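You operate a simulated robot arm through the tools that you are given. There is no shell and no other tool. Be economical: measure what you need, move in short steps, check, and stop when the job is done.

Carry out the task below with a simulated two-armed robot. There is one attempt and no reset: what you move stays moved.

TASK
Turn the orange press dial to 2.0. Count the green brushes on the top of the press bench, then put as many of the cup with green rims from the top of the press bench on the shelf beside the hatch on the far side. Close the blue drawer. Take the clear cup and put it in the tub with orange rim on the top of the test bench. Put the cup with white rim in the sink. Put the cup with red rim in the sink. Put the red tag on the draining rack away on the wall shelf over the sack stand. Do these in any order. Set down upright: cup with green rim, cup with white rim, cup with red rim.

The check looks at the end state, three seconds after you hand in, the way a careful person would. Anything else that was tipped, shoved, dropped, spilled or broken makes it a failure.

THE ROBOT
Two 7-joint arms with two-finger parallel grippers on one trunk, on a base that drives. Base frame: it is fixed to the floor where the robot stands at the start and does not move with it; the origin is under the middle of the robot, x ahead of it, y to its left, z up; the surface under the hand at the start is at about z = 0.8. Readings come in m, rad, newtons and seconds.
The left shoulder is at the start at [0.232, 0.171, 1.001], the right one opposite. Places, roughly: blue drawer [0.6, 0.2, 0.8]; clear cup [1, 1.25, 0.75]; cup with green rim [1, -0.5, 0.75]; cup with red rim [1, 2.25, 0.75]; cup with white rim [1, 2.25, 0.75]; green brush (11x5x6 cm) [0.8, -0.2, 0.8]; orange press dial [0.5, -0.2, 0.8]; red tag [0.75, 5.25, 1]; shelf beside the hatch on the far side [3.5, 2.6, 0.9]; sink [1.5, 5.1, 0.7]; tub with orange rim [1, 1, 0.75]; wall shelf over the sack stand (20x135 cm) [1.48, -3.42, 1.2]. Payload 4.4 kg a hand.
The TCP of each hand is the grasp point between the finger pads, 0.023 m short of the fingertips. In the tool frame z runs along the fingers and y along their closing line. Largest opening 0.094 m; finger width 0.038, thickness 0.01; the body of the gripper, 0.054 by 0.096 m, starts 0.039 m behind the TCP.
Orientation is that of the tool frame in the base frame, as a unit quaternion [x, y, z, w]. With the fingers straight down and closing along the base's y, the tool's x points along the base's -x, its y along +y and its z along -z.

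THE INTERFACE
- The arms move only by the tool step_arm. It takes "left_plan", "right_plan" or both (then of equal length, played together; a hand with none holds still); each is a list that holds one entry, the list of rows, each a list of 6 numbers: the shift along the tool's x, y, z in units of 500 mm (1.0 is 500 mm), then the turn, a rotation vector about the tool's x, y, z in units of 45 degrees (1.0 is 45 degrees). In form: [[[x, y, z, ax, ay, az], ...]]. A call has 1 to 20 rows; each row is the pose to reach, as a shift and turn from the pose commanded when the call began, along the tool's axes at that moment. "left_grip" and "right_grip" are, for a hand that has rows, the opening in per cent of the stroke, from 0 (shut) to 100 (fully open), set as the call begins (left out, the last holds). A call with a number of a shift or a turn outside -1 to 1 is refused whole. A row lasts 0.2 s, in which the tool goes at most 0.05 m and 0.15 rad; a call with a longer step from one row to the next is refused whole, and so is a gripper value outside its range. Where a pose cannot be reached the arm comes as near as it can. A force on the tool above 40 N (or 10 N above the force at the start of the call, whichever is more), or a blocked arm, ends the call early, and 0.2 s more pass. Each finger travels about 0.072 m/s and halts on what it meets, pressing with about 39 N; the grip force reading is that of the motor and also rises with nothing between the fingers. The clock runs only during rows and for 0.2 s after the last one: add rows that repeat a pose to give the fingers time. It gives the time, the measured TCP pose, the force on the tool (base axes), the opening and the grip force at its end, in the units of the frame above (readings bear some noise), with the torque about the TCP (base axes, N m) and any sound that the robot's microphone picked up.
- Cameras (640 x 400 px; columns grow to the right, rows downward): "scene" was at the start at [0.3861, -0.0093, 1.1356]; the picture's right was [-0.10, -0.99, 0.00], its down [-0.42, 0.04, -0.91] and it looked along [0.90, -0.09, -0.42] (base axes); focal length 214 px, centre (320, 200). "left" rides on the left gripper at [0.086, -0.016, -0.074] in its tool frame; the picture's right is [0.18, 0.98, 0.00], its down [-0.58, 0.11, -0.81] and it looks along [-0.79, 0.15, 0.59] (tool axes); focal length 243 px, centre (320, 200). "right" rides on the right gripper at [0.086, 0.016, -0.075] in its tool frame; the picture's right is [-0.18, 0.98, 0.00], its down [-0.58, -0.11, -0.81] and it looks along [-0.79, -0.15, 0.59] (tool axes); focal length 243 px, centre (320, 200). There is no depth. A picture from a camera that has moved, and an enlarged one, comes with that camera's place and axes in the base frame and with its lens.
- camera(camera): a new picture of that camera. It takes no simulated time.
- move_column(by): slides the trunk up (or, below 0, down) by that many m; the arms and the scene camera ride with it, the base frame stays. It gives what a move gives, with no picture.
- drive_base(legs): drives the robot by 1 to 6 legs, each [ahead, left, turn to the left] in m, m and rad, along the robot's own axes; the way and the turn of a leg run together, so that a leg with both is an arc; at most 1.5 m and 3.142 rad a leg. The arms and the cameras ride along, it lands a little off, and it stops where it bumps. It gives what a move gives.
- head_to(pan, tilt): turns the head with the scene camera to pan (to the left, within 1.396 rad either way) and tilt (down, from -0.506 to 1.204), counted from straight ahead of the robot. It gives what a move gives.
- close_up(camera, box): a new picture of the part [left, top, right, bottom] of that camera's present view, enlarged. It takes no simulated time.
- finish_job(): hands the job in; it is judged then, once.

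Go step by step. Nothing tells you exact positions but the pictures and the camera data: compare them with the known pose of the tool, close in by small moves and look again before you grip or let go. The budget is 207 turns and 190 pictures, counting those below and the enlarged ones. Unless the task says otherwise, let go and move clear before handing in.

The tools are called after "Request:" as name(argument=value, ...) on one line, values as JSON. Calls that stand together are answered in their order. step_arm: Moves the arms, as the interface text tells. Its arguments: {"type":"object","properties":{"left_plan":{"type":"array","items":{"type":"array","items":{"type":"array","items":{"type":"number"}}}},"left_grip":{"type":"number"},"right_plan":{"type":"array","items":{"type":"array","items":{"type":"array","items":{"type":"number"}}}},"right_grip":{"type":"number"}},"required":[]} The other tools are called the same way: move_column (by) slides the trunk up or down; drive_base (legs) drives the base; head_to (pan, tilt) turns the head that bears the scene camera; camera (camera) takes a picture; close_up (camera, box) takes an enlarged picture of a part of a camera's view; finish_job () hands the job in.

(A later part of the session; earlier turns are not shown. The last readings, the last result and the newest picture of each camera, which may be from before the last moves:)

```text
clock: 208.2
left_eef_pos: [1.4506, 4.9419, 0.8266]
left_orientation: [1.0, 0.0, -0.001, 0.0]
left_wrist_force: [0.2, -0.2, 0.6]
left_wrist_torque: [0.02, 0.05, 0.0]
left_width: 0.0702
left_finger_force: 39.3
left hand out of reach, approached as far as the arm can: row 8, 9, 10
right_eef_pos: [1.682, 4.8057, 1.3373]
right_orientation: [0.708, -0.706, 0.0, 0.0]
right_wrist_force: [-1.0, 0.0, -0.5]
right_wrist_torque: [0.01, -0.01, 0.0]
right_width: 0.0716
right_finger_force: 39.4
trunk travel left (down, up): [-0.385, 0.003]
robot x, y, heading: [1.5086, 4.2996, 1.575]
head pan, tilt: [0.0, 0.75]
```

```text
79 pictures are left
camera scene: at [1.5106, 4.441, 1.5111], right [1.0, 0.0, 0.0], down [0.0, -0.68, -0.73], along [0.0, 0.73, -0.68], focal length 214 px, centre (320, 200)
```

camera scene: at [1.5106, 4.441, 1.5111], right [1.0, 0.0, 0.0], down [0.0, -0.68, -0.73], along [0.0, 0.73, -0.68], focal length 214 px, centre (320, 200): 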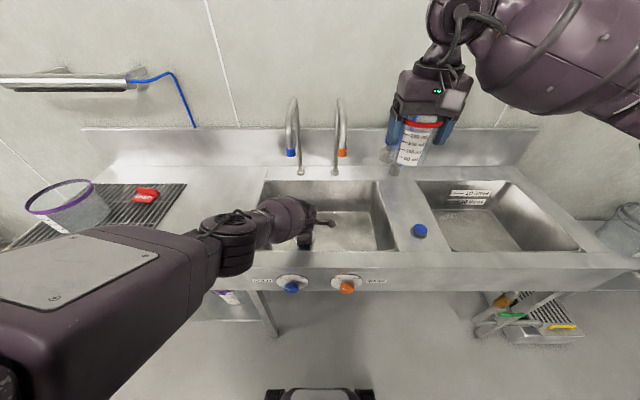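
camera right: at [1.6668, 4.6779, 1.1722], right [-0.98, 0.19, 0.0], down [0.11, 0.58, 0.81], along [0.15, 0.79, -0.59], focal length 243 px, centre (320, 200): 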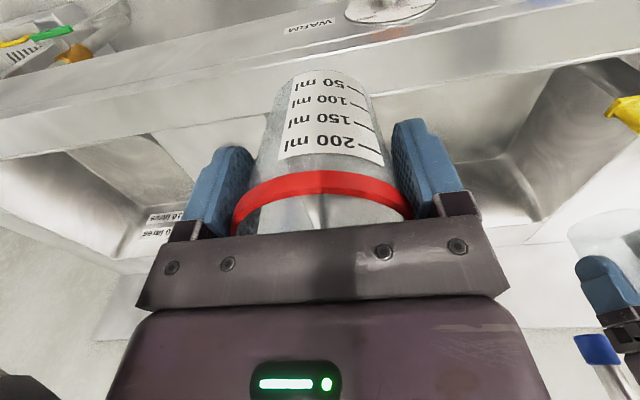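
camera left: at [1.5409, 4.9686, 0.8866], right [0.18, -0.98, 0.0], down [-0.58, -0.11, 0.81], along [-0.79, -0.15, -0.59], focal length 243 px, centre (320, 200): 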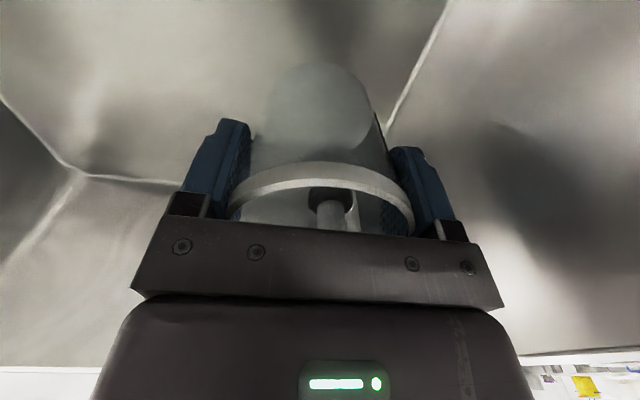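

Elbow is now well above the counter. Drive 5.5 cm ahead (cup stays inside the basin) and continue down carefully.

Request:
drive_base(legs=[[0.055, 0, 0]])

Request:
step_arm(left_plan=[[[0, 0.04, 0, 0, 0, 0], [0, 0.08, 0, 0, 0, 0], [0, 0.08, 0.03, 0, 0, 0], [0, 0.08, 0.06, 0, 0, 0], [0, 0.08, 0.09, 0, 0, 0], [0, 0.08, 0.12, 0, 0, 0], [0, 0.08, 0.14, 0, 0, 0], [0, 0.08, 0.15, 0, 0, 0], [0, 0.08, 0.15, 0, 0, 0]]])

Request:
camera(camera="scene")

Request:
camera(camera="left")

```text
clock: 209.2
left_eef_pos: [1.4504, 4.9973, 0.8253]
left_orientation: [1.0, 0.0, 0.0, 0.0]
left_wrist_force: [0.1, 0.7, -0.5]
left_wrist_torque: [-0.03, -0.02, -0.02]
left_width: 0.0702
left_finger_force: 38.6
right_eef_pos: [1.6801, 4.8623, 1.3376]
right_orientation: [0.708, -0.706, 0.001, 0.001]
right_wrist_force: [0.7, 0.9, -0.4]
right_wrist_torque: [-0.06, -0.04, -0.01]
right_width: 0.0713
right_finger_force: 38.6
trunk travel left (down, up): [-0.385, 0.003]
robot x, y, heading: [1.5056, 4.3538, 1.573]
head pan, tilt: [0.0, 0.75]
```

```text
clock: 211.2
left_eef_pos: [1.4474, 4.9518, 0.7669]
left_orientation: [1.0, 0.001, -0.001, -0.001]
left_wrist_force: [0.4, -0.4, -0.3]
left_wrist_torque: [0.01, -0.01, 0.03]
left_width: 0.0701
left_finger_force: 38.5
left hand out of reach, approached as far as the arm can: row 6, 7, 8, 9
right_eef_pos: [1.6794, 4.8618, 1.3381]
right_orientation: [0.708, -0.706, 0.001, 0.001]
right_wrist_force: [0.6, -0.2, -0.8]
right_wrist_torque: [-0.02, 0.0, 0.01]
right_width: 0.0714
right_finger_force: 38.4
trunk travel left (down, up): [-0.385, 0.003]
robot x, y, heading: [1.5089, 4.3601, 1.576]
head pan, tilt: [0.0, 0.75]
```

```text
78 pictures are left
camera scene: at [1.5089, 4.4973, 1.5111], right [1.0, 0.0, 0.0], down [0.0, -0.68, -0.73], along [0.0, 0.73, -0.68], focal length 214 px, centre (320, 200)
```

scene: 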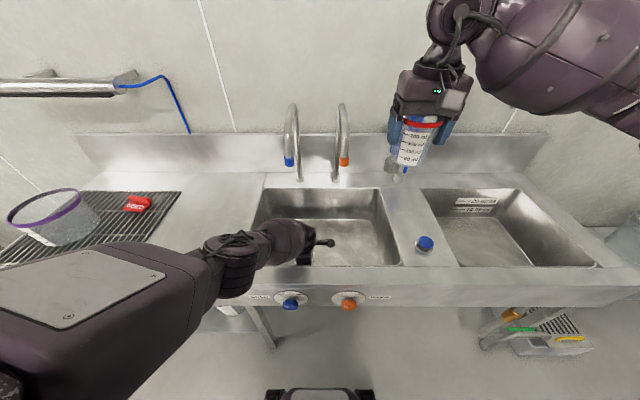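

```text
77 pictures are left
camera left: at [1.5341, 4.9679, 0.8414], right [0.19, -0.98, 0.0], down [-0.58, -0.11, 0.81], along [-0.79, -0.15, -0.59], focal length 243 px, centre (320, 200)
```

left: 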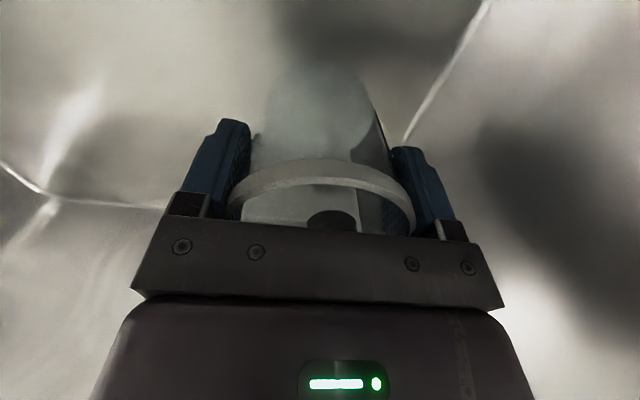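

Request:
drive_base(legs=[[0.035, 0, 0]])

Request:
step_arm(left_plan=[[[0.01, 0.03, 0, 0, 0, 0], [0.01, 0.05, 0.01, 0, 0, 0], [0.01, 0.05, 0.02, 0, 0, 0], [0.01, 0.05, 0.03, 0, 0, 0], [0.01, 0.05, 0.04, 0, 0, 0], [0.01, 0.05, 0.048, 0, 0, 0], [0.01, 0.05, 0.056, 0, 0, 0], [0.01, 0.05, 0.062, 0, 0, 0], [0.01, 0.05, 0.066, 0, 0, 0]]])

Request:
camera(camera="left")

Request:
camera(camera="scene")

```text
clock: 212.0
left_eef_pos: [1.4489, 4.9885, 0.7652]
left_orientation: [1.0, 0.001, -0.001, 0.0]
left_wrist_force: [-0.7, 0.3, -0.5]
left_wrist_torque: [-0.03, -0.05, 0.0]
left_width: 0.0702
left_finger_force: 38.6
right_eef_pos: [1.6797, 4.8985, 1.3363]
right_orientation: [0.708, -0.706, 0.001, 0.001]
right_wrist_force: [0.4, 1.2, -0.6]
right_wrist_torque: [-0.03, 0.01, -0.01]
right_width: 0.0714
right_finger_force: 38.9
trunk travel left (down, up): [-0.385, 0.003]
robot x, y, heading: [1.5085, 4.3897, 1.574]
head pan, tilt: [0.0, 0.75]
```

```text
clock: 214.0
left_eef_pos: [1.4526, 4.961, 0.7361]
left_orientation: [1.0, 0.001, -0.001, -0.001]
left_wrist_force: [-0.5, 0.7, -0.1]
left_wrist_torque: [-0.01, 0.01, -0.01]
left_width: 0.0698
left_finger_force: 38.5
right_eef_pos: [1.6789, 4.8963, 1.3372]
right_orientation: [0.708, -0.706, 0.001, 0.001]
right_wrist_force: [-0.9, -0.2, -0.1]
right_wrist_torque: [-0.03, -0.01, 0.03]
right_width: 0.0714
right_finger_force: 39.0
trunk travel left (down, up): [-0.385, 0.003]
robot x, y, heading: [1.5095, 4.3877, 1.575]
head pan, tilt: [0.0, 0.75]
```

```text
76 pictures are left
camera left: at [1.5394, 4.9765, 0.8118], right [0.18, -0.98, 0.0], down [-0.58, -0.11, 0.81], along [-0.79, -0.15, -0.59], focal length 243 px, centre (320, 200)
```

left: 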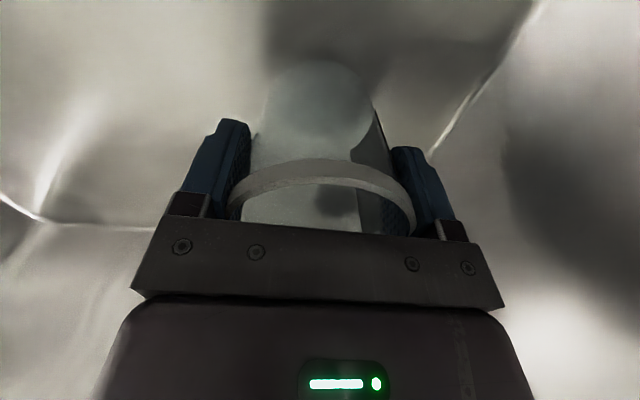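

```text
75 pictures are left
camera scene: at [1.5086, 4.5324, 1.5111], right [1.0, 0.0, 0.0], down [0.0, -0.68, -0.73], along [0.0, 0.73, -0.68], focal length 214 px, centre (320, 200)
```

scene: 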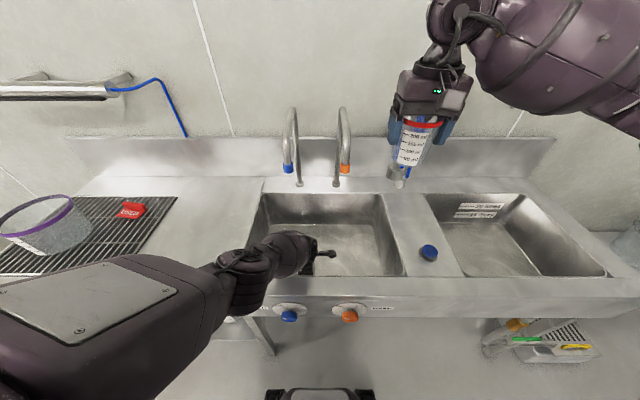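

Request:
step_arm(left_plan=[[[0, 0, 0.005, 0, 0, 0], [0, 0, 0.01, 0, 0, 0], [0, 0, 0.015, 0, 0, 0], [0, 0, 0.02, 0, 0, 0], [0, 0, 0.025, 0, 0, 0], [0, 0, 0.03, 0, 0, 0]]])

Request:
camera(camera="left")

```text
clock: 215.4
left_eef_pos: [1.4482, 4.9528, 0.7283]
left_orientation: [1.0, 0.002, -0.001, 0.0]
left_wrist_force: [-0.7, 0.5, -0.3]
left_wrist_torque: [0.02, -0.02, 0.02]
left_width: 0.0698
left_finger_force: 38.9
left hand out of reach, approached as far as the arm can: row 1, 2, 3, 4, 5, 6
right_eef_pos: [1.6796, 4.8977, 1.3392]
right_orientation: [0.708, -0.706, 0.001, 0.0]
right_wrist_force: [-0.3, 0.2, -0.4]
right_wrist_torque: [-0.02, -0.02, 0.03]
right_width: 0.0713
right_finger_force: 39.0
trunk travel left (down, up): [-0.385, 0.003]
robot x, y, heading: [1.5108, 4.3906, 1.576]
head pan, tilt: [0.0, 0.75]
```

```text
74 pictures are left
camera left: at [1.535, 4.9683, 0.8034], right [0.19, -0.98, 0.0], down [-0.58, -0.11, 0.81], along [-0.79, -0.15, -0.59], focal length 243 px, centre (320, 200)
```

left: 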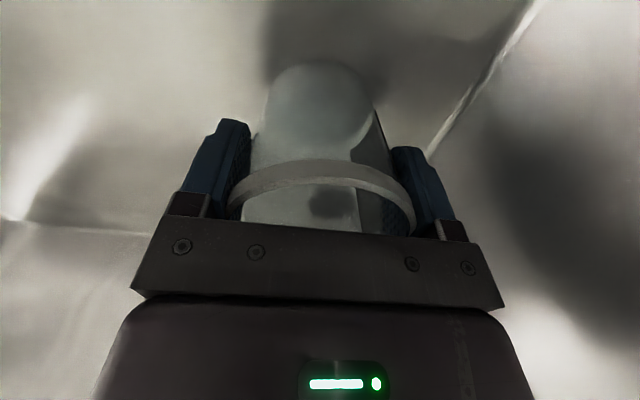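

Request:
drive_base(legs=[[0.03, 0, 0]])

Request:
step_arm(left_plan=[[[0.01, 0.02, 0, 0, 0, 0], [0.01, 0.03, 0.006, 0, 0, 0], [0.01, 0.03, 0.012, 0, 0, 0], [0.01, 0.03, 0.018, 0, 0, 0], [0.01, 0.03, 0.024, 0, 0, 0], [0.01, 0.03, 0.03, 0, 0, 0], [0.01, 0.03, 0.036, 0, 0, 0], [0.01, 0.03, 0.042, 0, 0, 0]]])

Request:
camera(camera="left")

Request:
close_up(camera="scene", box=[180, 170, 420, 330])

```text
clock: 216.3
left_eef_pos: [1.4477, 4.9822, 0.7289]
left_orientation: [1.0, 0.001, -0.002, 0.0]
left_wrist_force: [1.5, -0.9, 5.1]
left_wrist_torque: [-0.17, -0.04, -0.03]
left_width: 0.0699
left_finger_force: 39.3
right_eef_pos: [1.6792, 4.9273, 1.3369]
right_orientation: [0.708, -0.706, 0.001, -0.001]
right_wrist_force: [0.6, 0.3, -1.1]
right_wrist_torque: [-0.05, -0.03, 0.01]
right_width: 0.0711
right_finger_force: 39.0
trunk travel left (down, up): [-0.385, 0.003]
robot x, y, heading: [1.5049, 4.4205, 1.575]
head pan, tilt: [0.0, 0.75]
```

```text
clock: 217.9
left_eef_pos: [1.4534, 4.9675, 0.7172]
left_orientation: [1.0, 0.0, -0.002, -0.003]
left_wrist_force: [-0.2, -4.3, 15.4]
left_wrist_torque: [-0.4, 0.36, 0.07]
left_width: 0.0692
left_finger_force: 38.9
left hand out of reach, approached as far as the arm can: row 7, 8
right_eef_pos: [1.678, 4.9252, 1.338]
right_orientation: [0.708, -0.706, -0.001, 0.0]
right_wrist_force: [0.3, -0.4, 0.0]
right_wrist_torque: [0.01, 0.0, -0.01]
right_width: 0.0713
right_finger_force: 39.5
trunk travel left (down, up): [-0.385, 0.003]
robot x, y, heading: [1.5109, 4.4221, 1.572]
head pan, tilt: [0.0, 0.75]
stopped in row 8 (left hand): the force on the tool passed its limit at 40 N (the readings are from after the stop); the commanded pose is now the measured one
```

```text
73 pictures are left
camera left: at [1.5397, 4.9839, 0.7919], right [0.18, -0.98, -0.01], down [-0.58, -0.11, 0.81], along [-0.79, -0.15, -0.59], focal length 243 px, centre (320, 200)
```

left: 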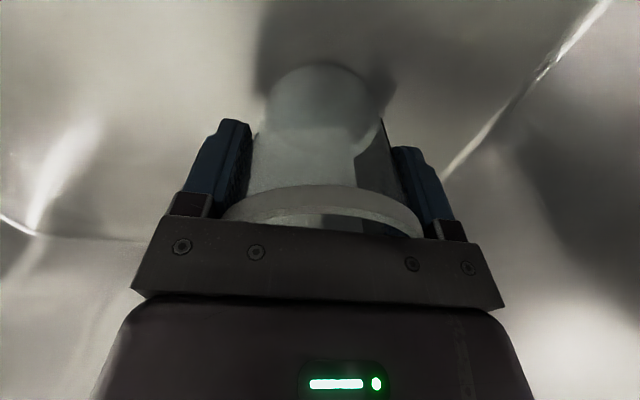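

```text
2.50 times, centred on (300, 250) of scene
camera zoom: at [1.5083, 4.5602, 1.5111], right [1.0, 0.0, 0.0], down [0.0, -0.68, -0.73], along [0.0, 0.73, -0.68], focal length 536 px, centre (370, 75)
```

zoom: 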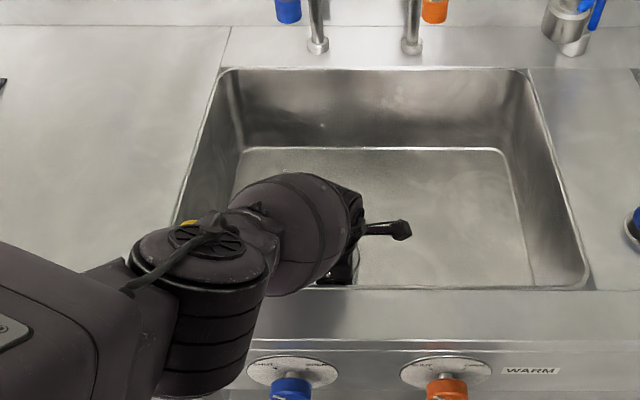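

The cup is on the basin floor (light pressing force). Release and rise straight up.

Request:
step_arm(left_plan=[[[0, 0, -0.006, 0, 0, 0], [0, 0, -0.006, 0, 0, 0], [0, 0, -0.006, 0, 0, 0], [0, 0, -0.006, 0, 0, 0]]], left_grip=100)

Request:
camera(camera="left")

Request:
step_arm(left_plan=[[[0, 0, -0.03, 0, 0, 0], [0, 0, -0.07, 0, 0, 0], [0, 0, -0.12, 0, 0, 0], [0, 0, -0.18, 0, 0, 0], [0, 0, -0.26, 0, 0, 0], [0, 0, -0.34, 0, 0, 0], [0, 0, -0.42, 0, 0, 0], [0, 0, -0.5, 0, 0, 0], [0, 0, -0.58, 0, 0, 0], [0, 0, -0.66, 0, 0, 0], [0, 0, -0.74, 0, 0, 0]]])

Request:
camera(camera="left")

Request:
camera(camera="scene")

```text
clock: 218.9
left_eef_pos: [1.4518, 4.9702, 0.7183]
left_orientation: [1.0, 0.001, -0.003, -0.002]
left_wrist_force: [-0.2, -1.0, -0.8]
left_wrist_torque: [0.03, 0.0, -0.02]
left_width: 0.094
left_finger_force: 0.1
right_eef_pos: [1.6788, 4.9259, 1.338]
right_orientation: [0.707, -0.707, 0.001, 0.0]
right_wrist_force: [-0.1, 0.3, -1.1]
right_wrist_torque: [-0.01, -0.01, 0.03]
right_width: 0.0707
right_finger_force: 38.9
trunk travel left (down, up): [-0.385, 0.003]
robot x, y, heading: [1.5086, 4.4178, 1.577]
head pan, tilt: [0.0, 0.75]
```

```text
71 pictures are left
camera left: at [1.539, 4.9851, 0.7932], right [0.19, -0.98, 0.0], down [-0.58, -0.11, 0.81], along [-0.79, -0.15, -0.59], focal length 243 px, centre (320, 200)
```

left: 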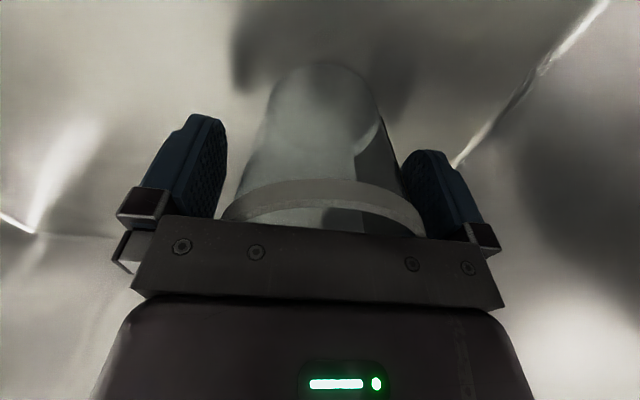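

```text
clock: 221.3
left_eef_pos: [1.5287, 5.1367, 1.0348]
left_orientation: [1.0, 0.0, -0.002, -0.002]
left_wrist_force: [-0.8, -0.4, -1.0]
left_wrist_torque: [0.0, 0.0, 0.01]
left_width: 0.0939
left_finger_force: 0.2
left hand out of reach, approached as far as the arm can: row 1, 2, 3, 4, 5, 6, 7, 8, 9, 10, 11
right_eef_pos: [1.681, 4.9256, 1.3376]
right_orientation: [0.708, -0.706, 0.0, 0.0]
right_wrist_force: [0.0, 0.1, -0.3]
right_wrist_torque: [-0.04, -0.03, -0.01]
right_width: 0.0706
right_finger_force: 39.3
trunk travel left (down, up): [-0.385, 0.003]
robot x, y, heading: [1.5103, 4.422, 1.576]
head pan, tilt: [0.0, 0.75]
```

```text
70 pictures are left
camera left: at [1.6148, 5.151, 1.1091], right [0.18, -0.98, 0.0], down [-0.58, -0.11, 0.81], along [-0.79, -0.15, -0.59], focal length 243 px, centre (320, 200)
```

left: 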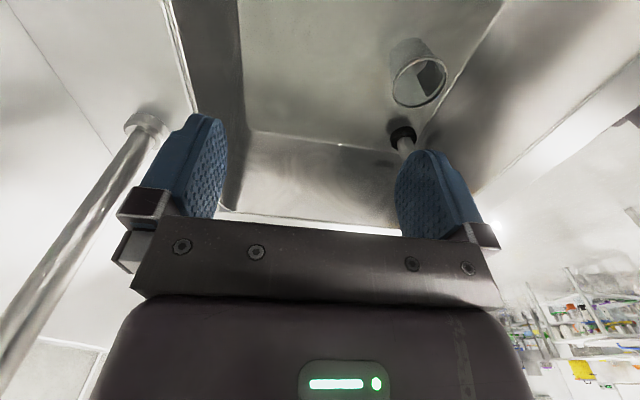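

```text
69 pictures are left
camera scene: at [1.5088, 4.5614, 1.5111], right [1.0, 0.0, 0.0], down [0.0, -0.68, -0.73], along [0.0, 0.73, -0.68], focal length 214 px, centre (320, 200)
```

scene: 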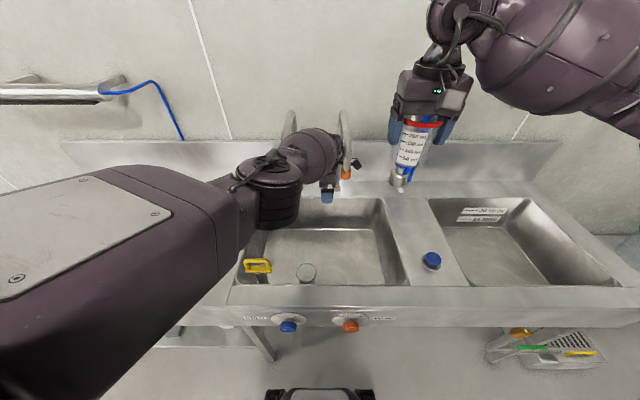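

The cup stands upright in the sink, but the hand drifted back between the taps. I inspect before moving.

Request:
close_up(camera="scene", box=[260, 100, 420, 220])

Request:
camera(camera="right")

```text
3.33 times, centred on (340, 160) of scene
camera zoom: at [1.5088, 4.5614, 1.5111], right [1.0, 0.0, 0.0], down [0.0, -0.68, -0.73], along [0.0, 0.73, -0.68], focal length 715 px, centre (253, 333)
```

zoom: 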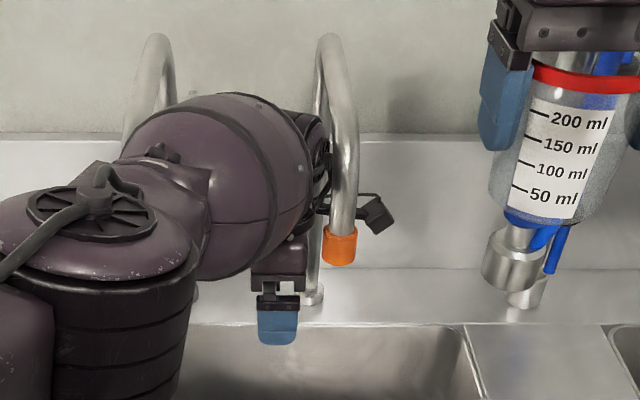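

```text
67 pictures are left
camera right: at [1.6631, 4.8394, 1.4126], right [-0.98, 0.18, 0.0], down [0.11, 0.58, 0.81], along [0.15, 0.79, -0.59], focal length 243 px, centre (320, 200)
```

right: 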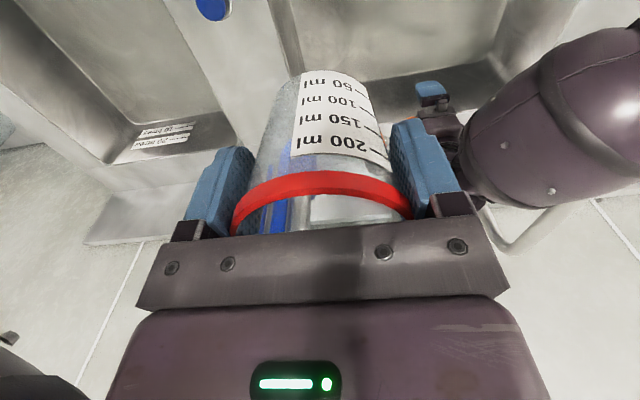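

The hand's camera arm sits behind the right spout. I lower a few centimetres to pass beneath the spout, then come forward.

Request:
step_arm(left_plan=[[[0, 0, 0.04, 0, 0, 0], [0, 0, 0.08, 0, 0, 0], [0, 0, 0.12, 0, 0, 0], [0, 0, 0.15, 0, 0, 0], [0, 0, 0.15, 0, 0, 0]]])

Request:
close_up(camera="scene", box=[260, 100, 420, 220])

```text
clock: 222.5
left_eef_pos: [1.5194, 5.1153, 0.9665]
left_orientation: [1.0, 0.001, -0.002, -0.002]
left_wrist_force: [-1.2, 0.5, 0.7]
left_wrist_torque: [0.0, 0.0, 0.03]
left_width: 0.0938
left_finger_force: 0.1
left hand out of reach, approached as far as the arm can: row 1, 2, 3, 4, 5
right_eef_pos: [1.6812, 4.9248, 1.3386]
right_orientation: [0.708, -0.706, -0.001, 0.001]
right_wrist_force: [-0.5, 0.8, -0.6]
right_wrist_torque: [-0.01, 0.0, -0.01]
right_width: 0.0706
right_finger_force: 39.2
trunk travel left (down, up): [-0.385, 0.003]
robot x, y, heading: [1.5082, 4.4218, 1.573]
head pan, tilt: [0.0, 0.75]
```

```text
3.33 times, centred on (340, 160) of scene
camera zoom: at [1.5115, 4.56, 1.5112], right [1.0, 0.01, 0.0], down [0.0, -0.68, -0.73], along [-0.01, 0.73, -0.68], focal length 715 px, centre (253, 333)
```

zoom: 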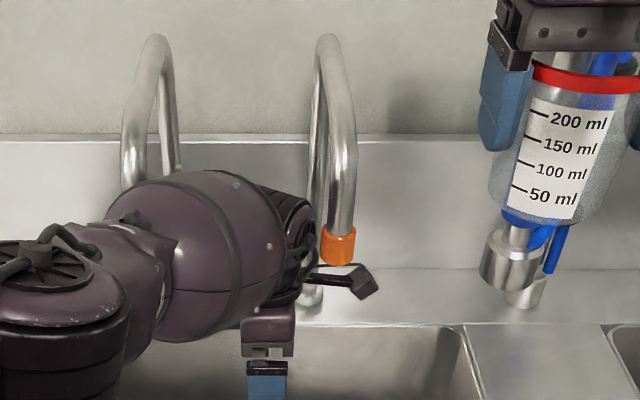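

Request:
step_arm(left_plan=[[[0, 0.05, 0.01, 0, 0, 0], [-0.02, 0.1, 0.01, 0, 0, 0], [-0.04, 0.16, 0, 0, 0, 0], [-0.06, 0.22, 0, 0, 0, 0], [-0.08, 0.3, -0.02, 0, 0, 0], [-0.1, 0.36, -0.06, 0, 0, 0], [-0.1, 0.4, -0.1, 0, 0, 0], [-0.1, 0.4, -0.1, 0, 0, 0]]])

Request:
camera(camera="scene")

Request:
camera(camera="left")

```text
clock: 224.3
left_eef_pos: [1.4686, 4.917, 1.0128]
left_orientation: [1.0, 0.002, -0.002, -0.003]
left_wrist_force: [0.3, 0.0, 0.2]
left_wrist_torque: [-0.01, 0.0, 0.02]
left_width: 0.0938
left_finger_force: 0.0
right_eef_pos: [1.6792, 4.9275, 1.3378]
right_orientation: [0.707, -0.707, 0.001, 0.0]
right_wrist_force: [0.5, -0.8, -0.2]
right_wrist_torque: [-0.01, -0.04, 0.01]
right_width: 0.0699
right_finger_force: 39.1
trunk travel left (down, up): [-0.385, 0.003]
robot x, y, heading: [1.5053, 4.4183, 1.575]
head pan, tilt: [0.0, 0.75]
```

```text
65 pictures are left
camera scene: at [1.5089, 4.562, 1.511], right [1.0, 0.0, 0.0], down [0.0, -0.68, -0.73], along [0.0, 0.73, -0.68], focal length 214 px, centre (320, 200)
```

scene: 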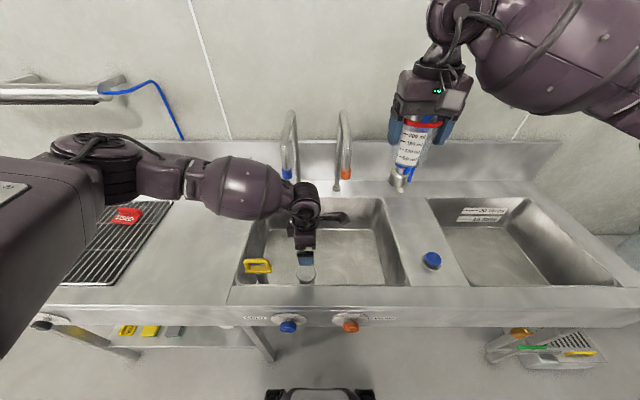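

```text
64 pictures are left
camera left: at [1.5557, 4.9331, 1.0876], right [0.19, -0.98, -0.01], down [-0.58, -0.11, 0.81], along [-0.79, -0.15, -0.59], focal length 243 px, centre (320, 200)
```

left: 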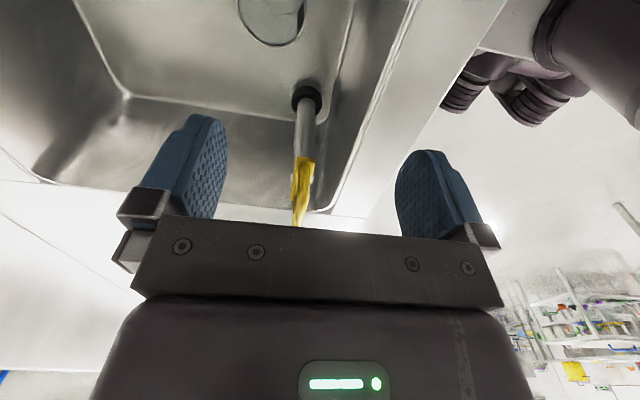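

Now stow the left hand higher, shift the base for the right hand, and turn the right hand so its camera points to the basin's middle.

Request:
step_arm(left_plan=[[[0, 0, -0.09, 0, 0, 0], [0, 0, -0.18, 0, 0, 0], [0, 0, -0.27, 0, 0, 0], [-0.08, 0.04, -0.36, 0, 0, 0], [-0.16, 0.1, -0.4, 0, 0, 0], [-0.24, 0.16, -0.4, 0, 0, 0], [-0.3, 0.22, -0.4, 0, 0, 0]]], right_plan=[[[0, 0, 0, 0, 0, 0.17], [0, 0, 0, 0, 0, 0.34], [0, 0, 0, 0, 0, 0.51], [0, 0, 0, 0, 0, 0.68], [0, 0, 0, 0, 0, 0.84], [0, 0, 0, 0, 0, 1.0], [0, 0, 0, 0, 0, 1.0]]])

Request:
step_arm(right_plan=[[[0, 0, 0, 0, 0, 0.17], [0, 0, 0, 0, 0, 0.34], [0, 0, 0, 0, 0, 0.51], [0, 0, 0, 0, 0, 0.68], [0, 0, 0, 0, 0, 0.84], [0, 0, 0, 0, 0, 1.0], [0, 0, 0, 0, 0, 1.0]]])

Request:
drive_base(legs=[[-0.03, -0.08, 0]])

Request:
camera(camera="scene")

```text
refused: row 4 steps farther than a row can; nothing moved
```

```text
clock: 225.9
left_eef_pos: [1.47, 4.9174, 1.0126]
left_orientation: [1.0, -0.001, -0.003, -0.003]
left_wrist_force: [-0.6, 0.3, 0.2]
left_wrist_torque: [-0.03, 0.0, 0.02]
left_width: 0.0942
left_finger_force: 0.1
right_eef_pos: [1.6806, 4.9265, 1.3394]
right_orientation: [-0.383, 0.924, 0.0, 0.0]
right_wrist_force: [0.2, 0.3, -0.3]
right_wrist_torque: [0.0, -0.02, -0.02]
right_width: 0.0702
right_finger_force: 38.7
trunk travel left (down, up): [-0.385, 0.003]
robot x, y, heading: [1.5059, 4.4223, 1.571]
head pan, tilt: [0.0, 0.75]
```

```text
clock: 227.3
left_eef_pos: [1.5506, 4.8874, 1.0133]
left_orientation: [1.0, 0.001, -0.002, -0.003]
left_wrist_force: [0.4, -0.4, 0.4]
left_wrist_torque: [-0.02, -0.01, -0.01]
left_width: 0.0941
left_finger_force: 0.0
right_eef_pos: [1.76, 4.8965, 1.338]
right_orientation: [-0.384, 0.924, -0.001, -0.001]
right_wrist_force: [0.2, 0.0, -0.1]
right_wrist_torque: [0.02, -0.02, 0.02]
right_width: 0.0701
right_finger_force: 38.8
trunk travel left (down, up): [-0.385, 0.003]
robot x, y, heading: [1.5902, 4.3926, 1.578]
head pan, tilt: [0.0, 0.75]
```

```text
63 pictures are left
camera scene: at [1.5899, 4.5319, 1.5111], right [1.0, 0.01, 0.0], down [0.0, -0.68, -0.73], along [0.0, 0.73, -0.68], focal length 214 px, centre (320, 200)
```

scene: 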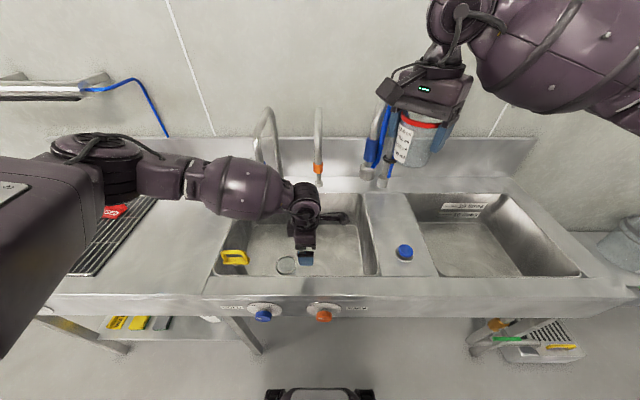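

Request:
step_arm(left_plan=[[[0, 0, -0.09, 0, 0, 0], [0, 0, -0.18, 0, 0, 0], [0, 0, -0.27, 0, 0, 0], [-0.06, 0.04, -0.32, 0, 0, 0], [-0.12, 0.08, -0.36, 0, 0, 0], [-0.18, 0.12, -0.38, 0, 0, 0], [-0.25, 0.16, -0.38, 0, 0, 0], [-0.32, 0.2, -0.38, 0, 0, 0]]], right_plan=[[[0, 0, 0, 0, 0, 0.17], [0, 0, 0, 0, 0, 0.34], [0, 0, 0, 0, 0, 0.51], [0, 0, 0, 0, 0, 0.68], [0, 0, 0, 0, 0, 0.84], [0, 0, 0, 0, 0, 1.0], [0, 0, 0, 0, 0, 1.0], [0, 0, 0, 0, 0, 1.0]]])

```text
clock: 229.1
left_eef_pos: [1.3893, 4.7858, 1.2024]
left_orientation: [1.0, 0.0, -0.002, -0.003]
left_wrist_force: [-0.5, -0.6, 0.2]
left_wrist_torque: [0.02, 0.01, 0.0]
left_width: 0.094
left_finger_force: 0.0
right_eef_pos: [1.7574, 4.8957, 1.3401]
right_orientation: [0.0, 1.0, 0.0, 0.0]
right_wrist_force: [0.5, 0.0, -0.1]
right_wrist_torque: [-0.01, 0.0, 0.01]
right_width: 0.0701
right_finger_force: 38.9
trunk travel left (down, up): [-0.385, 0.003]
robot x, y, heading: [1.5856, 4.3919, 1.574]
head pan, tilt: [0.0, 0.75]
```

Request:
step_arm(right_plan=[[[0.075, 0.04, 0, 0, 0, 0], [0.15, 0.08, 0, 0, 0, 0], [0.225, 0.12, 0, 0, 0, 0], [0.225, 0.12, 0.09, 0, 0, 0], [0.225, 0.12, 0.18, 0, 0, 0], [0.225, 0.12, 0.27, 0, 0, 0], [0.225, 0.12, 0.36, 0, 0, 0], [0.225, 0.12, 0.45, 0, 0, 0], [0.225, 0.12, 0.54, 0, 0, 0], [0.225, 0.12, 0.63, 0, 0, 0], [0.225, 0.12, 0.72, 0, 0, 0], [0.225, 0.12, 0.81, 0, 0, 0], [0.225, 0.12, 0.81, 0, 0, 0]]])

Request:
camera(camera="scene")

Request:
camera(camera="right")

```text
clock: 231.9
left_eef_pos: [1.3906, 4.7879, 1.204]
left_orientation: [1.0, 0.001, -0.001, -0.002]
left_wrist_force: [-0.3, 0.2, 0.1]
left_wrist_torque: [0.0, 0.0, -0.01]
left_width: 0.094
left_finger_force: 0.1
right_eef_pos: [1.6486, 4.9568, 0.9326]
right_orientation: [-0.001, 1.0, -0.001, 0.0]
right_wrist_force: [-0.4, 0.2, 0.0]
right_wrist_torque: [0.01, 0.01, -0.02]
right_width: 0.0699
right_finger_force: 38.9
trunk travel left (down, up): [-0.385, 0.003]
robot x, y, heading: [1.5877, 4.3914, 1.575]
head pan, tilt: [0.0, 0.75]
```

```text
62 pictures are left
camera scene: at [1.5895, 4.5319, 1.5111], right [1.0, 0.01, 0.0], down [0.0, -0.68, -0.73], along [0.0, 0.73, -0.68], focal length 214 px, centre (320, 200)
```

scene: 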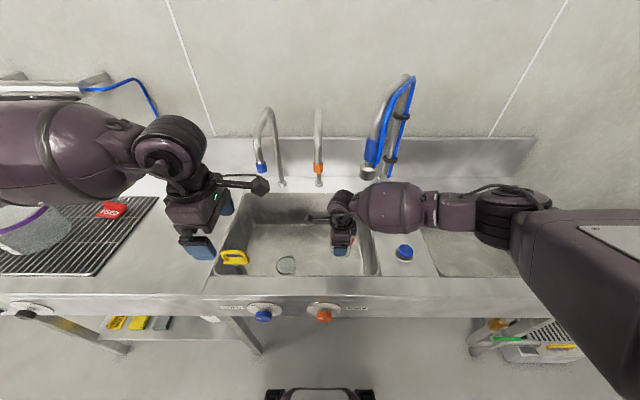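

```text
61 pictures are left
camera right: at [1.5609, 4.9722, 1.007], right [0.18, 0.98, 0.0], down [0.58, -0.11, 0.81], along [0.79, -0.15, -0.59], focal length 243 px, centre (320, 200)
```

right: 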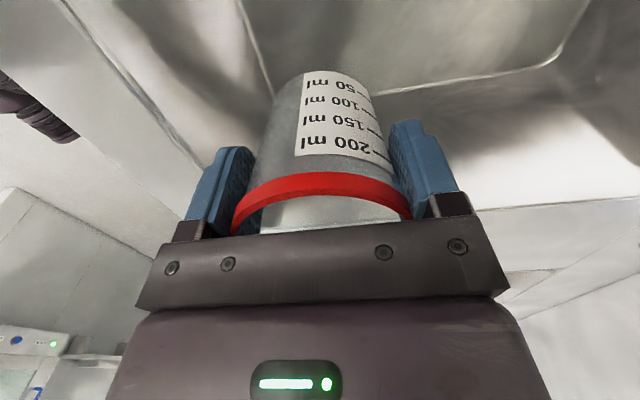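

The forearm passes over the blue cap on the divider; I back off a bit so the arm extends with the elbow forward, as worked for the left.

Request:
drive_base(legs=[[-0.04, 0, 0]])

Request:
step_arm(right_plan=[[[0, 0.06, 0, 0, 0, 0], [0, 0.09, 0.05, 0, 0, 0], [0, 0.09, 0.12, 0, 0, 0], [0, 0.09, 0.18, 0, 0, 0], [0, 0.09, 0.24, 0, 0, 0], [0, 0.09, 0.29, 0, 0, 0], [0, 0.09, 0.29, 0, 0, 0]]])

Request:
camera(camera="scene")

```text
clock: 232.7
left_eef_pos: [1.3905, 4.746, 1.2029]
left_orientation: [1.0, 0.001, -0.002, -0.003]
left_wrist_force: [0.1, -0.8, -0.7]
left_wrist_torque: [0.04, 0.0, 0.01]
left_width: 0.094
left_finger_force: 0.0
right_eef_pos: [1.6473, 4.9158, 0.9341]
right_orientation: [-0.002, 1.0, 0.0, 0.001]
right_wrist_force: [0.5, -0.1, 0.7]
right_wrist_torque: [0.02, -0.01, 0.0]
right_width: 0.0698
right_finger_force: 39.0
trunk travel left (down, up): [-0.385, 0.003]
robot x, y, heading: [1.59, 4.3526, 1.575]
head pan, tilt: [0.0, 0.75]
```

```text
clock: 234.3
left_eef_pos: [1.3902, 4.7487, 1.2027]
left_orientation: [1.0, 0.001, -0.002, -0.002]
left_wrist_force: [-0.3, 0.6, 0.5]
left_wrist_torque: [-0.01, 0.01, 0.0]
left_width: 0.094
left_finger_force: 0.0
right_eef_pos: [1.6481, 4.9615, 0.7862]
right_orientation: [-0.001, 1.0, -0.001, 0.0]
right_wrist_force: [0.0, -0.4, -0.3]
right_wrist_torque: [-0.03, -0.03, -0.01]
right_width: 0.0702
right_finger_force: 39.5
trunk travel left (down, up): [-0.385, 0.003]
robot x, y, heading: [1.5887, 4.3506, 1.579]
head pan, tilt: [0.0, 0.75]
```

```text
60 pictures are left
camera scene: at [1.5902, 4.4924, 1.5111], right [1.0, 0.01, 0.0], down [0.0, -0.68, -0.73], along [0.0, 0.73, -0.68], focal length 214 px, centre (320, 200)
```

scene: 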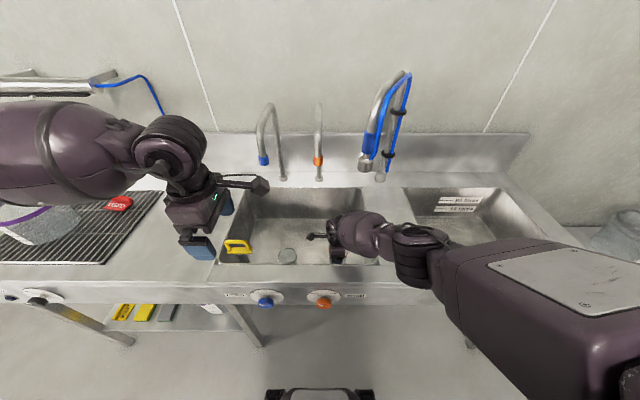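

Request:
drive_base(legs=[[0.05, 0, 0]])

Request:
step_arm(right_plan=[[[0, -0.06, 0.0, 0, 0, 0], [0, -0.08, 0.03, 0, 0, 0], [0, -0.08, 0.06, 0, 0, 0], [0, -0.08, 0.09, 0, 0, 0], [0, -0.08, 0.1, 0, 0, 0], [0, -0.08, 0.105, 0, 0, 0], [0, -0.08, 0.11, 0, 0, 0], [0, -0.08, 0.114, 0, 0, 0]]])

Request:
camera(camera="right")

```text
clock: 235.3
left_eef_pos: [1.3888, 4.8003, 1.2021]
left_orientation: [1.0, 0.001, -0.002, -0.002]
left_wrist_force: [-0.3, 0.9, 0.1]
left_wrist_torque: [-0.06, -0.01, 0.0]
left_width: 0.094
left_finger_force: 0.1
right_eef_pos: [1.6475, 5.0131, 0.7866]
right_orientation: [-0.002, 1.0, -0.002, 0.0]
right_wrist_force: [0.2, 0.6, 0.0]
right_wrist_torque: [-0.04, 0.03, -0.01]
right_width: 0.0696
right_finger_force: 39.5
trunk travel left (down, up): [-0.385, 0.003]
robot x, y, heading: [1.5873, 4.4017, 1.577]
head pan, tilt: [0.0, 0.75]
```

```text
clock: 237.1
left_eef_pos: [1.3895, 4.798, 1.2031]
left_orientation: [1.0, 0.002, -0.003, -0.002]
left_wrist_force: [0.1, 0.3, -0.6]
left_wrist_torque: [-0.02, -0.02, -0.01]
left_width: 0.0937
left_finger_force: 0.0
right_eef_pos: [1.65, 4.9691, 0.7309]
right_orientation: [-0.002, 1.0, 0.0, 0.001]
right_wrist_force: [-0.2, 0.1, -0.3]
right_wrist_torque: [0.02, -0.01, 0.01]
right_width: 0.07
right_finger_force: 39.4
right hand out of reach, approached as far as the arm can: row 8
trunk travel left (down, up): [-0.385, 0.003]
robot x, y, heading: [1.5873, 4.4022, 1.573]
head pan, tilt: [0.0, 0.75]
```

```text
59 pictures are left
camera right: at [1.5625, 4.9846, 0.8056], right [0.18, 0.98, 0.0], down [0.58, -0.11, 0.81], along [0.79, -0.15, -0.59], focal length 243 px, centre (320, 200)
```

right: 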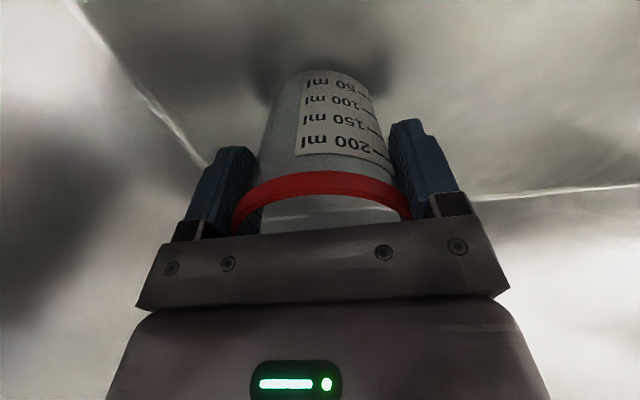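

Request:
drive_base(legs=[[0.02, 0, 0]])

Request:
step_arm(right_plan=[[[0, 0, 0.003, 0, 0, 0], [0, 0, 0.006, 0, 0, 0], [0, 0, 0.009, 0, 0, 0], [0, 0, 0.012, 0, 0, 0]]])

```text
clock: 237.9
left_eef_pos: [1.3886, 4.8199, 1.203]
left_orientation: [1.0, 0.002, -0.001, -0.002]
left_wrist_force: [-0.2, 0.5, -0.2]
left_wrist_torque: [-0.02, 0.03, 0.01]
left_width: 0.094
left_finger_force: 0.1
right_eef_pos: [1.6489, 4.9882, 0.7292]
right_orientation: [-0.002, 1.0, -0.001, 0.0]
right_wrist_force: [0.1, 0.1, -0.7]
right_wrist_torque: [-0.03, 0.02, -0.02]
right_width: 0.0698
right_finger_force: 39.8
trunk travel left (down, up): [-0.385, 0.003]
robot x, y, heading: [1.5895, 4.4228, 1.577]
head pan, tilt: [0.0, 0.75]
```

```text
clock: 238.9
left_eef_pos: [1.3893, 4.8191, 1.2029]
left_orientation: [1.0, 0.001, -0.001, -0.002]
left_wrist_force: [-0.1, 0.1, -0.1]
left_wrist_torque: [0.01, -0.02, 0.0]
left_width: 0.0938
left_finger_force: 0.1
right_eef_pos: [1.6486, 4.987, 0.7304]
right_orientation: [-0.002, 1.0, -0.001, 0.001]
right_wrist_force: [0.2, 0.2, -0.1]
right_wrist_torque: [0.02, 0.02, -0.02]
right_width: 0.0702
right_finger_force: 39.7
right hand out of reach, approached as far as the arm can: row 3, 4
trunk travel left (down, up): [-0.385, 0.003]
robot x, y, heading: [1.5885, 4.4184, 1.577]
head pan, tilt: [0.0, 0.75]
```

Request:
step_arm(right_plan=[[[0, -0.03, 0, 0, 0, 0], [0, -0.045, 0.003, 0, 0, 0], [0, -0.045, 0.006, 0, 0, 0], [0, -0.045, 0.009, 0, 0, 0], [0, -0.045, 0.012, 0, 0, 0], [0, -0.045, 0.015, 0, 0, 0]]])

```text
clock: 240.3
left_eef_pos: [1.3879, 4.8177, 1.2029]
left_orientation: [1.0, 0.001, -0.001, -0.003]
left_wrist_force: [0.1, 0.5, -0.6]
left_wrist_torque: [0.0, -0.01, 0.02]
left_width: 0.0941
left_finger_force: 0.1
right_eef_pos: [1.6481, 4.9664, 0.7259]
right_orientation: [-0.002, 1.0, 0.001, 0.0]
right_wrist_force: [0.4, 2.7, 29.4]
right_wrist_torque: [-0.01, -0.01, 0.06]
right_width: 0.0695
right_finger_force: 39.1
trunk travel left (down, up): [-0.385, 0.003]
robot x, y, heading: [1.5869, 4.4188, 1.572]
head pan, tilt: [0.0, 0.75]
```

Contact with the floor. Release the red cup and rise in small steps.

Request:
step_arm(right_plan=[[[0, 0, -0.004, 0, 0, 0], [0, 0, -0.004, 0, 0, 0], [0, 0, -0.004, 0, 0, 0], [0, 0, -0.004, 0, 0, 0], [0, 0, -0.03, 0, 0, 0], [0, 0, -0.06, 0, 0, 0]]], right_grip=100)

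Request:
step_arm(right_plan=[[[0, 0, -0.04, 0, 0, 0], [0, 0, -0.08, 0, 0, 0], [0, 0, -0.12, 0, 0, 0], [0, 0, -0.16, 0, 0, 0]]])

Request:
camera(camera="right")

```text
clock: 241.7
left_eef_pos: [1.3893, 4.818, 1.2034]
left_orientation: [1.0, 0.001, -0.001, -0.003]
left_wrist_force: [-0.3, -0.1, 0.0]
left_wrist_torque: [0.0, -0.01, 0.0]
left_width: 0.0941
left_finger_force: 0.1
right_eef_pos: [1.6481, 4.9636, 0.7528]
right_orientation: [-0.001, 1.0, -0.001, 0.0]
right_wrist_force: [-1.0, -0.2, -0.6]
right_wrist_torque: [0.03, 0.02, 0.01]
right_width: 0.0939
right_finger_force: 0.0
trunk travel left (down, up): [-0.385, 0.003]
robot x, y, heading: [1.5855, 4.4189, 1.574]
head pan, tilt: [0.0, 0.75]
```

```text
clock: 242.7
left_eef_pos: [1.3897, 4.818, 1.2029]
left_orientation: [1.0, 0.001, -0.001, -0.002]
left_wrist_force: [-0.8, 1.0, 0.4]
left_wrist_torque: [0.02, 0.01, 0.0]
left_width: 0.0937
left_finger_force: 0.1
right_eef_pos: [1.6497, 4.9654, 0.832]
right_orientation: [-0.001, 1.0, 0.0, 0.0]
right_wrist_force: [0.3, -0.3, 0.8]
right_wrist_torque: [0.02, 0.0, 0.01]
right_width: 0.0939
right_finger_force: 0.0
trunk travel left (down, up): [-0.385, 0.003]
robot x, y, heading: [1.5906, 4.4207, 1.574]
head pan, tilt: [0.0, 0.75]
```

```text
58 pictures are left
camera right: at [1.5626, 4.9814, 0.9061], right [0.18, 0.98, 0.0], down [0.58, -0.11, 0.81], along [0.79, -0.15, -0.59], focal length 243 px, centre (320, 200)
```

right: 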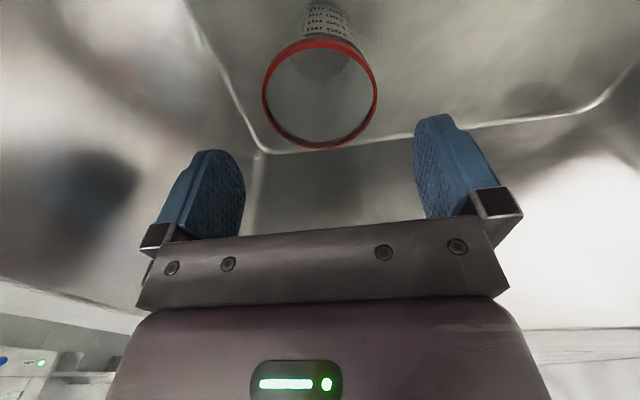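

Red cup stands upright. Raise the right hand, then back off and move in front of the draining rack.

Request:
step_arm(right_plan=[[[0, 0, -0.09, 0, 0, 0], [0, 0, -0.18, 0, 0, 0], [0, 0, -0.27, 0, 0, 0], [0, 0, -0.36, 0, 0, 0], [0, 0, -0.45, 0, 0, 0], [0, 0, -0.54, 0, 0, 0], [0, 0, -0.63, 0, 0, 0], [0, 0, -0.72, 0, 0, 0], [0, 0, -0.8, 0, 0, 0]]])

Request:
drive_base(legs=[[-0.4, 0, 0], [0, 0.72, 0], [0.12, 0, 0]])

Request:
camera(camera="scene")

```text
clock: 244.7
left_eef_pos: [1.3888, 4.8176, 1.2033]
left_orientation: [1.0, 0.001, -0.002, -0.002]
left_wrist_force: [0.7, 0.5, 0.2]
left_wrist_torque: [-0.03, 0.03, 0.02]
left_width: 0.0939
left_finger_force: 0.1
right_eef_pos: [1.6482, 4.9659, 1.2347]
right_orientation: [-0.002, 1.0, 0.0, 0.0]
right_wrist_force: [-0.1, 0.2, 0.3]
right_wrist_torque: [-0.01, 0.02, -0.02]
right_width: 0.0942
right_finger_force: 0.0
trunk travel left (down, up): [-0.385, 0.003]
robot x, y, heading: [1.5854, 4.4222, 1.58]
head pan, tilt: [0.0, 0.75]
```

```text
clock: 254.4
left_eef_pos: [0.6517, 4.5193, 1.2018]
left_orientation: [1.0, 0.009, -0.002, -0.002]
left_wrist_force: [0.3, 1.0, -0.5]
left_wrist_torque: [-0.01, 0.03, 0.03]
left_width: 0.0938
left_finger_force: 0.3
right_eef_pos: [0.9082, 4.6718, 1.2326]
right_orientation: [-0.009, 1.0, 0.0, 0.0]
right_wrist_force: [0.4, 0.9, -0.4]
right_wrist_torque: [-0.02, 0.01, -0.02]
right_width: 0.094
right_finger_force: 0.1
trunk travel left (down, up): [-0.385, 0.003]
robot x, y, heading: [0.8553, 4.1215, 1.593]
head pan, tilt: [0.0, 0.75]
```

```text
57 pictures are left
camera scene: at [0.8554, 4.2657, 1.511], right [1.0, 0.02, 0.0], down [0.01, -0.68, -0.73], along [-0.01, 0.73, -0.68], focal length 214 px, centre (320, 200)
```

scene: 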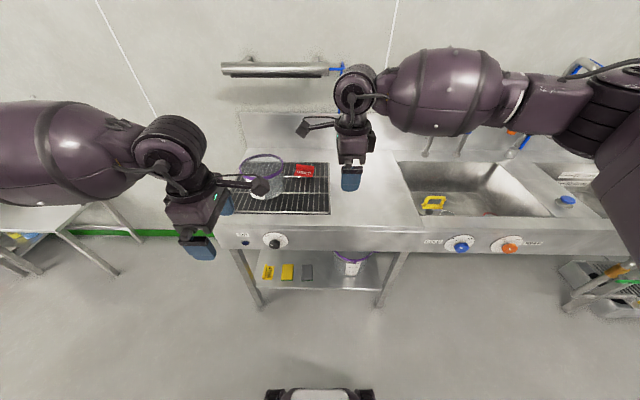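

Request:
drive_base(legs=[[0.2, 0, -0.02]])

Request:
close_up(camera="scene", box=[200, 110, 380, 260])

```text
clock: 256.1
left_eef_pos: [0.6593, 4.7265, 1.2024]
left_orientation: [1.0, -0.002, -0.002, -0.002]
left_wrist_force: [0.0, -0.2, -0.5]
left_wrist_torque: [-0.01, -0.03, -0.02]
left_width: 0.0939
left_finger_force: 0.1
right_eef_pos: [0.919, 4.8711, 1.234]
right_orientation: [0.003, 1.0, -0.001, 0.0]
right_wrist_force: [0.3, -0.7, -0.1]
right_wrist_torque: [-0.01, -0.01, 0.01]
right_width: 0.094
right_finger_force: 0.1
trunk travel left (down, up): [-0.385, 0.003]
robot x, y, heading: [0.849, 4.3267, 1.569]
head pan, tilt: [0.0, 0.75]
```

```text
2.67 times, centred on (290, 185) of scene
camera zoom: at [0.8569, 4.4688, 1.511], right [1.0, 0.0, 0.0], down [0.0, -0.68, -0.73], along [0.0, 0.73, -0.68], focal length 572 px, centre (400, 240)
```

zoom: 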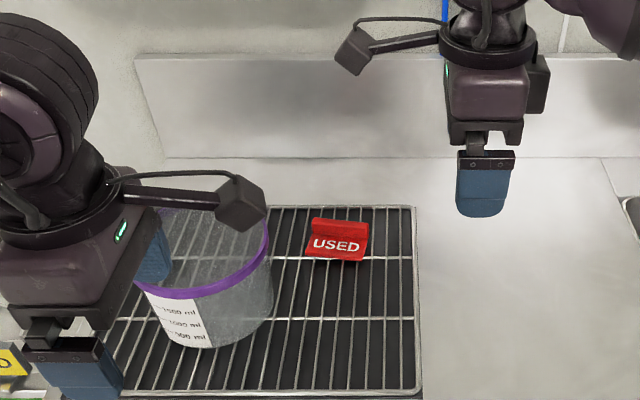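

The tag ("USED") has an upright ridge along x at about [0.764, 5.125], to be gripped closing along y with the right hand. I need the trunk lower for reach: back off, lower it, raise the hands, and come in again.

Request:
drive_base(legs=[[-0.3, 0, 0]])

Request:
move_column(by=-0.25)

Request:
step_arm(left_plan=[[[0, 0, -0.08, 0, 0, 0], [0, 0, -0.16, 0, 0, 0], [0, 0.02, -0.24, 0, 0, 0], [0, 0.04, -0.32, 0, 0, 0], [0, 0.06, -0.4, 0, 0, 0], [0, 0.06, -0.44, 0, 0, 0]]], right_plan=[[[0, 0.02, -0.06, 0, 0, 0], [0.06, 0.04, -0.12, 0, 0, 0], [0.12, 0.06, -0.18, 0, 0, 0], [0.18, 0.1, -0.22, 0, 0, 0], [0.24, 0.14, -0.24, 0, 0, 0], [0.3, 0.18, -0.24, 0, 0, 0]]])

```text
clock: 258.1
left_eef_pos: [0.6576, 4.4256, 1.2027]
left_orientation: [1.0, -0.001, -0.002, -0.002]
left_wrist_force: [-0.1, -0.2, 0.5]
left_wrist_torque: [0.02, -0.02, -0.02]
left_width: 0.094
left_finger_force: 0.0
right_eef_pos: [0.9171, 4.5729, 1.2336]
right_orientation: [-0.001, 1.0, -0.001, 0.0]
right_wrist_force: [0.1, 0.0, 0.9]
right_wrist_torque: [0.01, -0.05, 0.0]
right_width: 0.0942
right_finger_force: 0.0
trunk travel left (down, up): [-0.385, 0.003]
robot x, y, heading: [0.8551, 4.0277, 1.576]
head pan, tilt: [0.0, 0.75]
```

```text
clock: 260.7
left_eef_pos: [0.6574, 4.435, 0.8769]
left_orientation: [0.992, 0.0, -0.001, 0.128]
left_wrist_force: [0.3, 0.2, -1.3]
left_wrist_torque: [0.01, 0.02, 0.01]
left_width: 0.0942
left_finger_force: 0.1
right_eef_pos: [0.9156, 4.5731, 0.9844]
right_orientation: [0.0, 1.0, 0.0, 0.0]
right_wrist_force: [1.1, -0.2, 0.6]
right_wrist_torque: [0.0, 0.0, 0.0]
right_width: 0.0941
right_finger_force: 0.0
trunk travel left (down, up): [-0.135, 0.253]
robot x, y, heading: [0.8541, 4.0273, 1.572]
head pan, tilt: [0.0, 0.75]
```

```text
clock: 262.1
left_eef_pos: [0.6562, 4.4619, 1.0943]
left_orientation: [0.992, 0.0, -0.001, 0.13]
left_wrist_force: [-0.3, -0.3, -0.4]
left_wrist_torque: [0.0, 0.04, -0.03]
left_width: 0.0938
left_finger_force: 0.1
right_eef_pos: [0.7654, 4.6653, 1.103]
right_orientation: [-0.001, 1.0, -0.001, 0.0]
right_wrist_force: [0.1, -0.5, -0.4]
right_wrist_torque: [0.0, 0.02, -0.01]
right_width: 0.0941
right_finger_force: 0.1
trunk travel left (down, up): [-0.135, 0.253]
robot x, y, heading: [0.8553, 4.027, 1.573]
head pan, tilt: [0.0, 0.75]
```

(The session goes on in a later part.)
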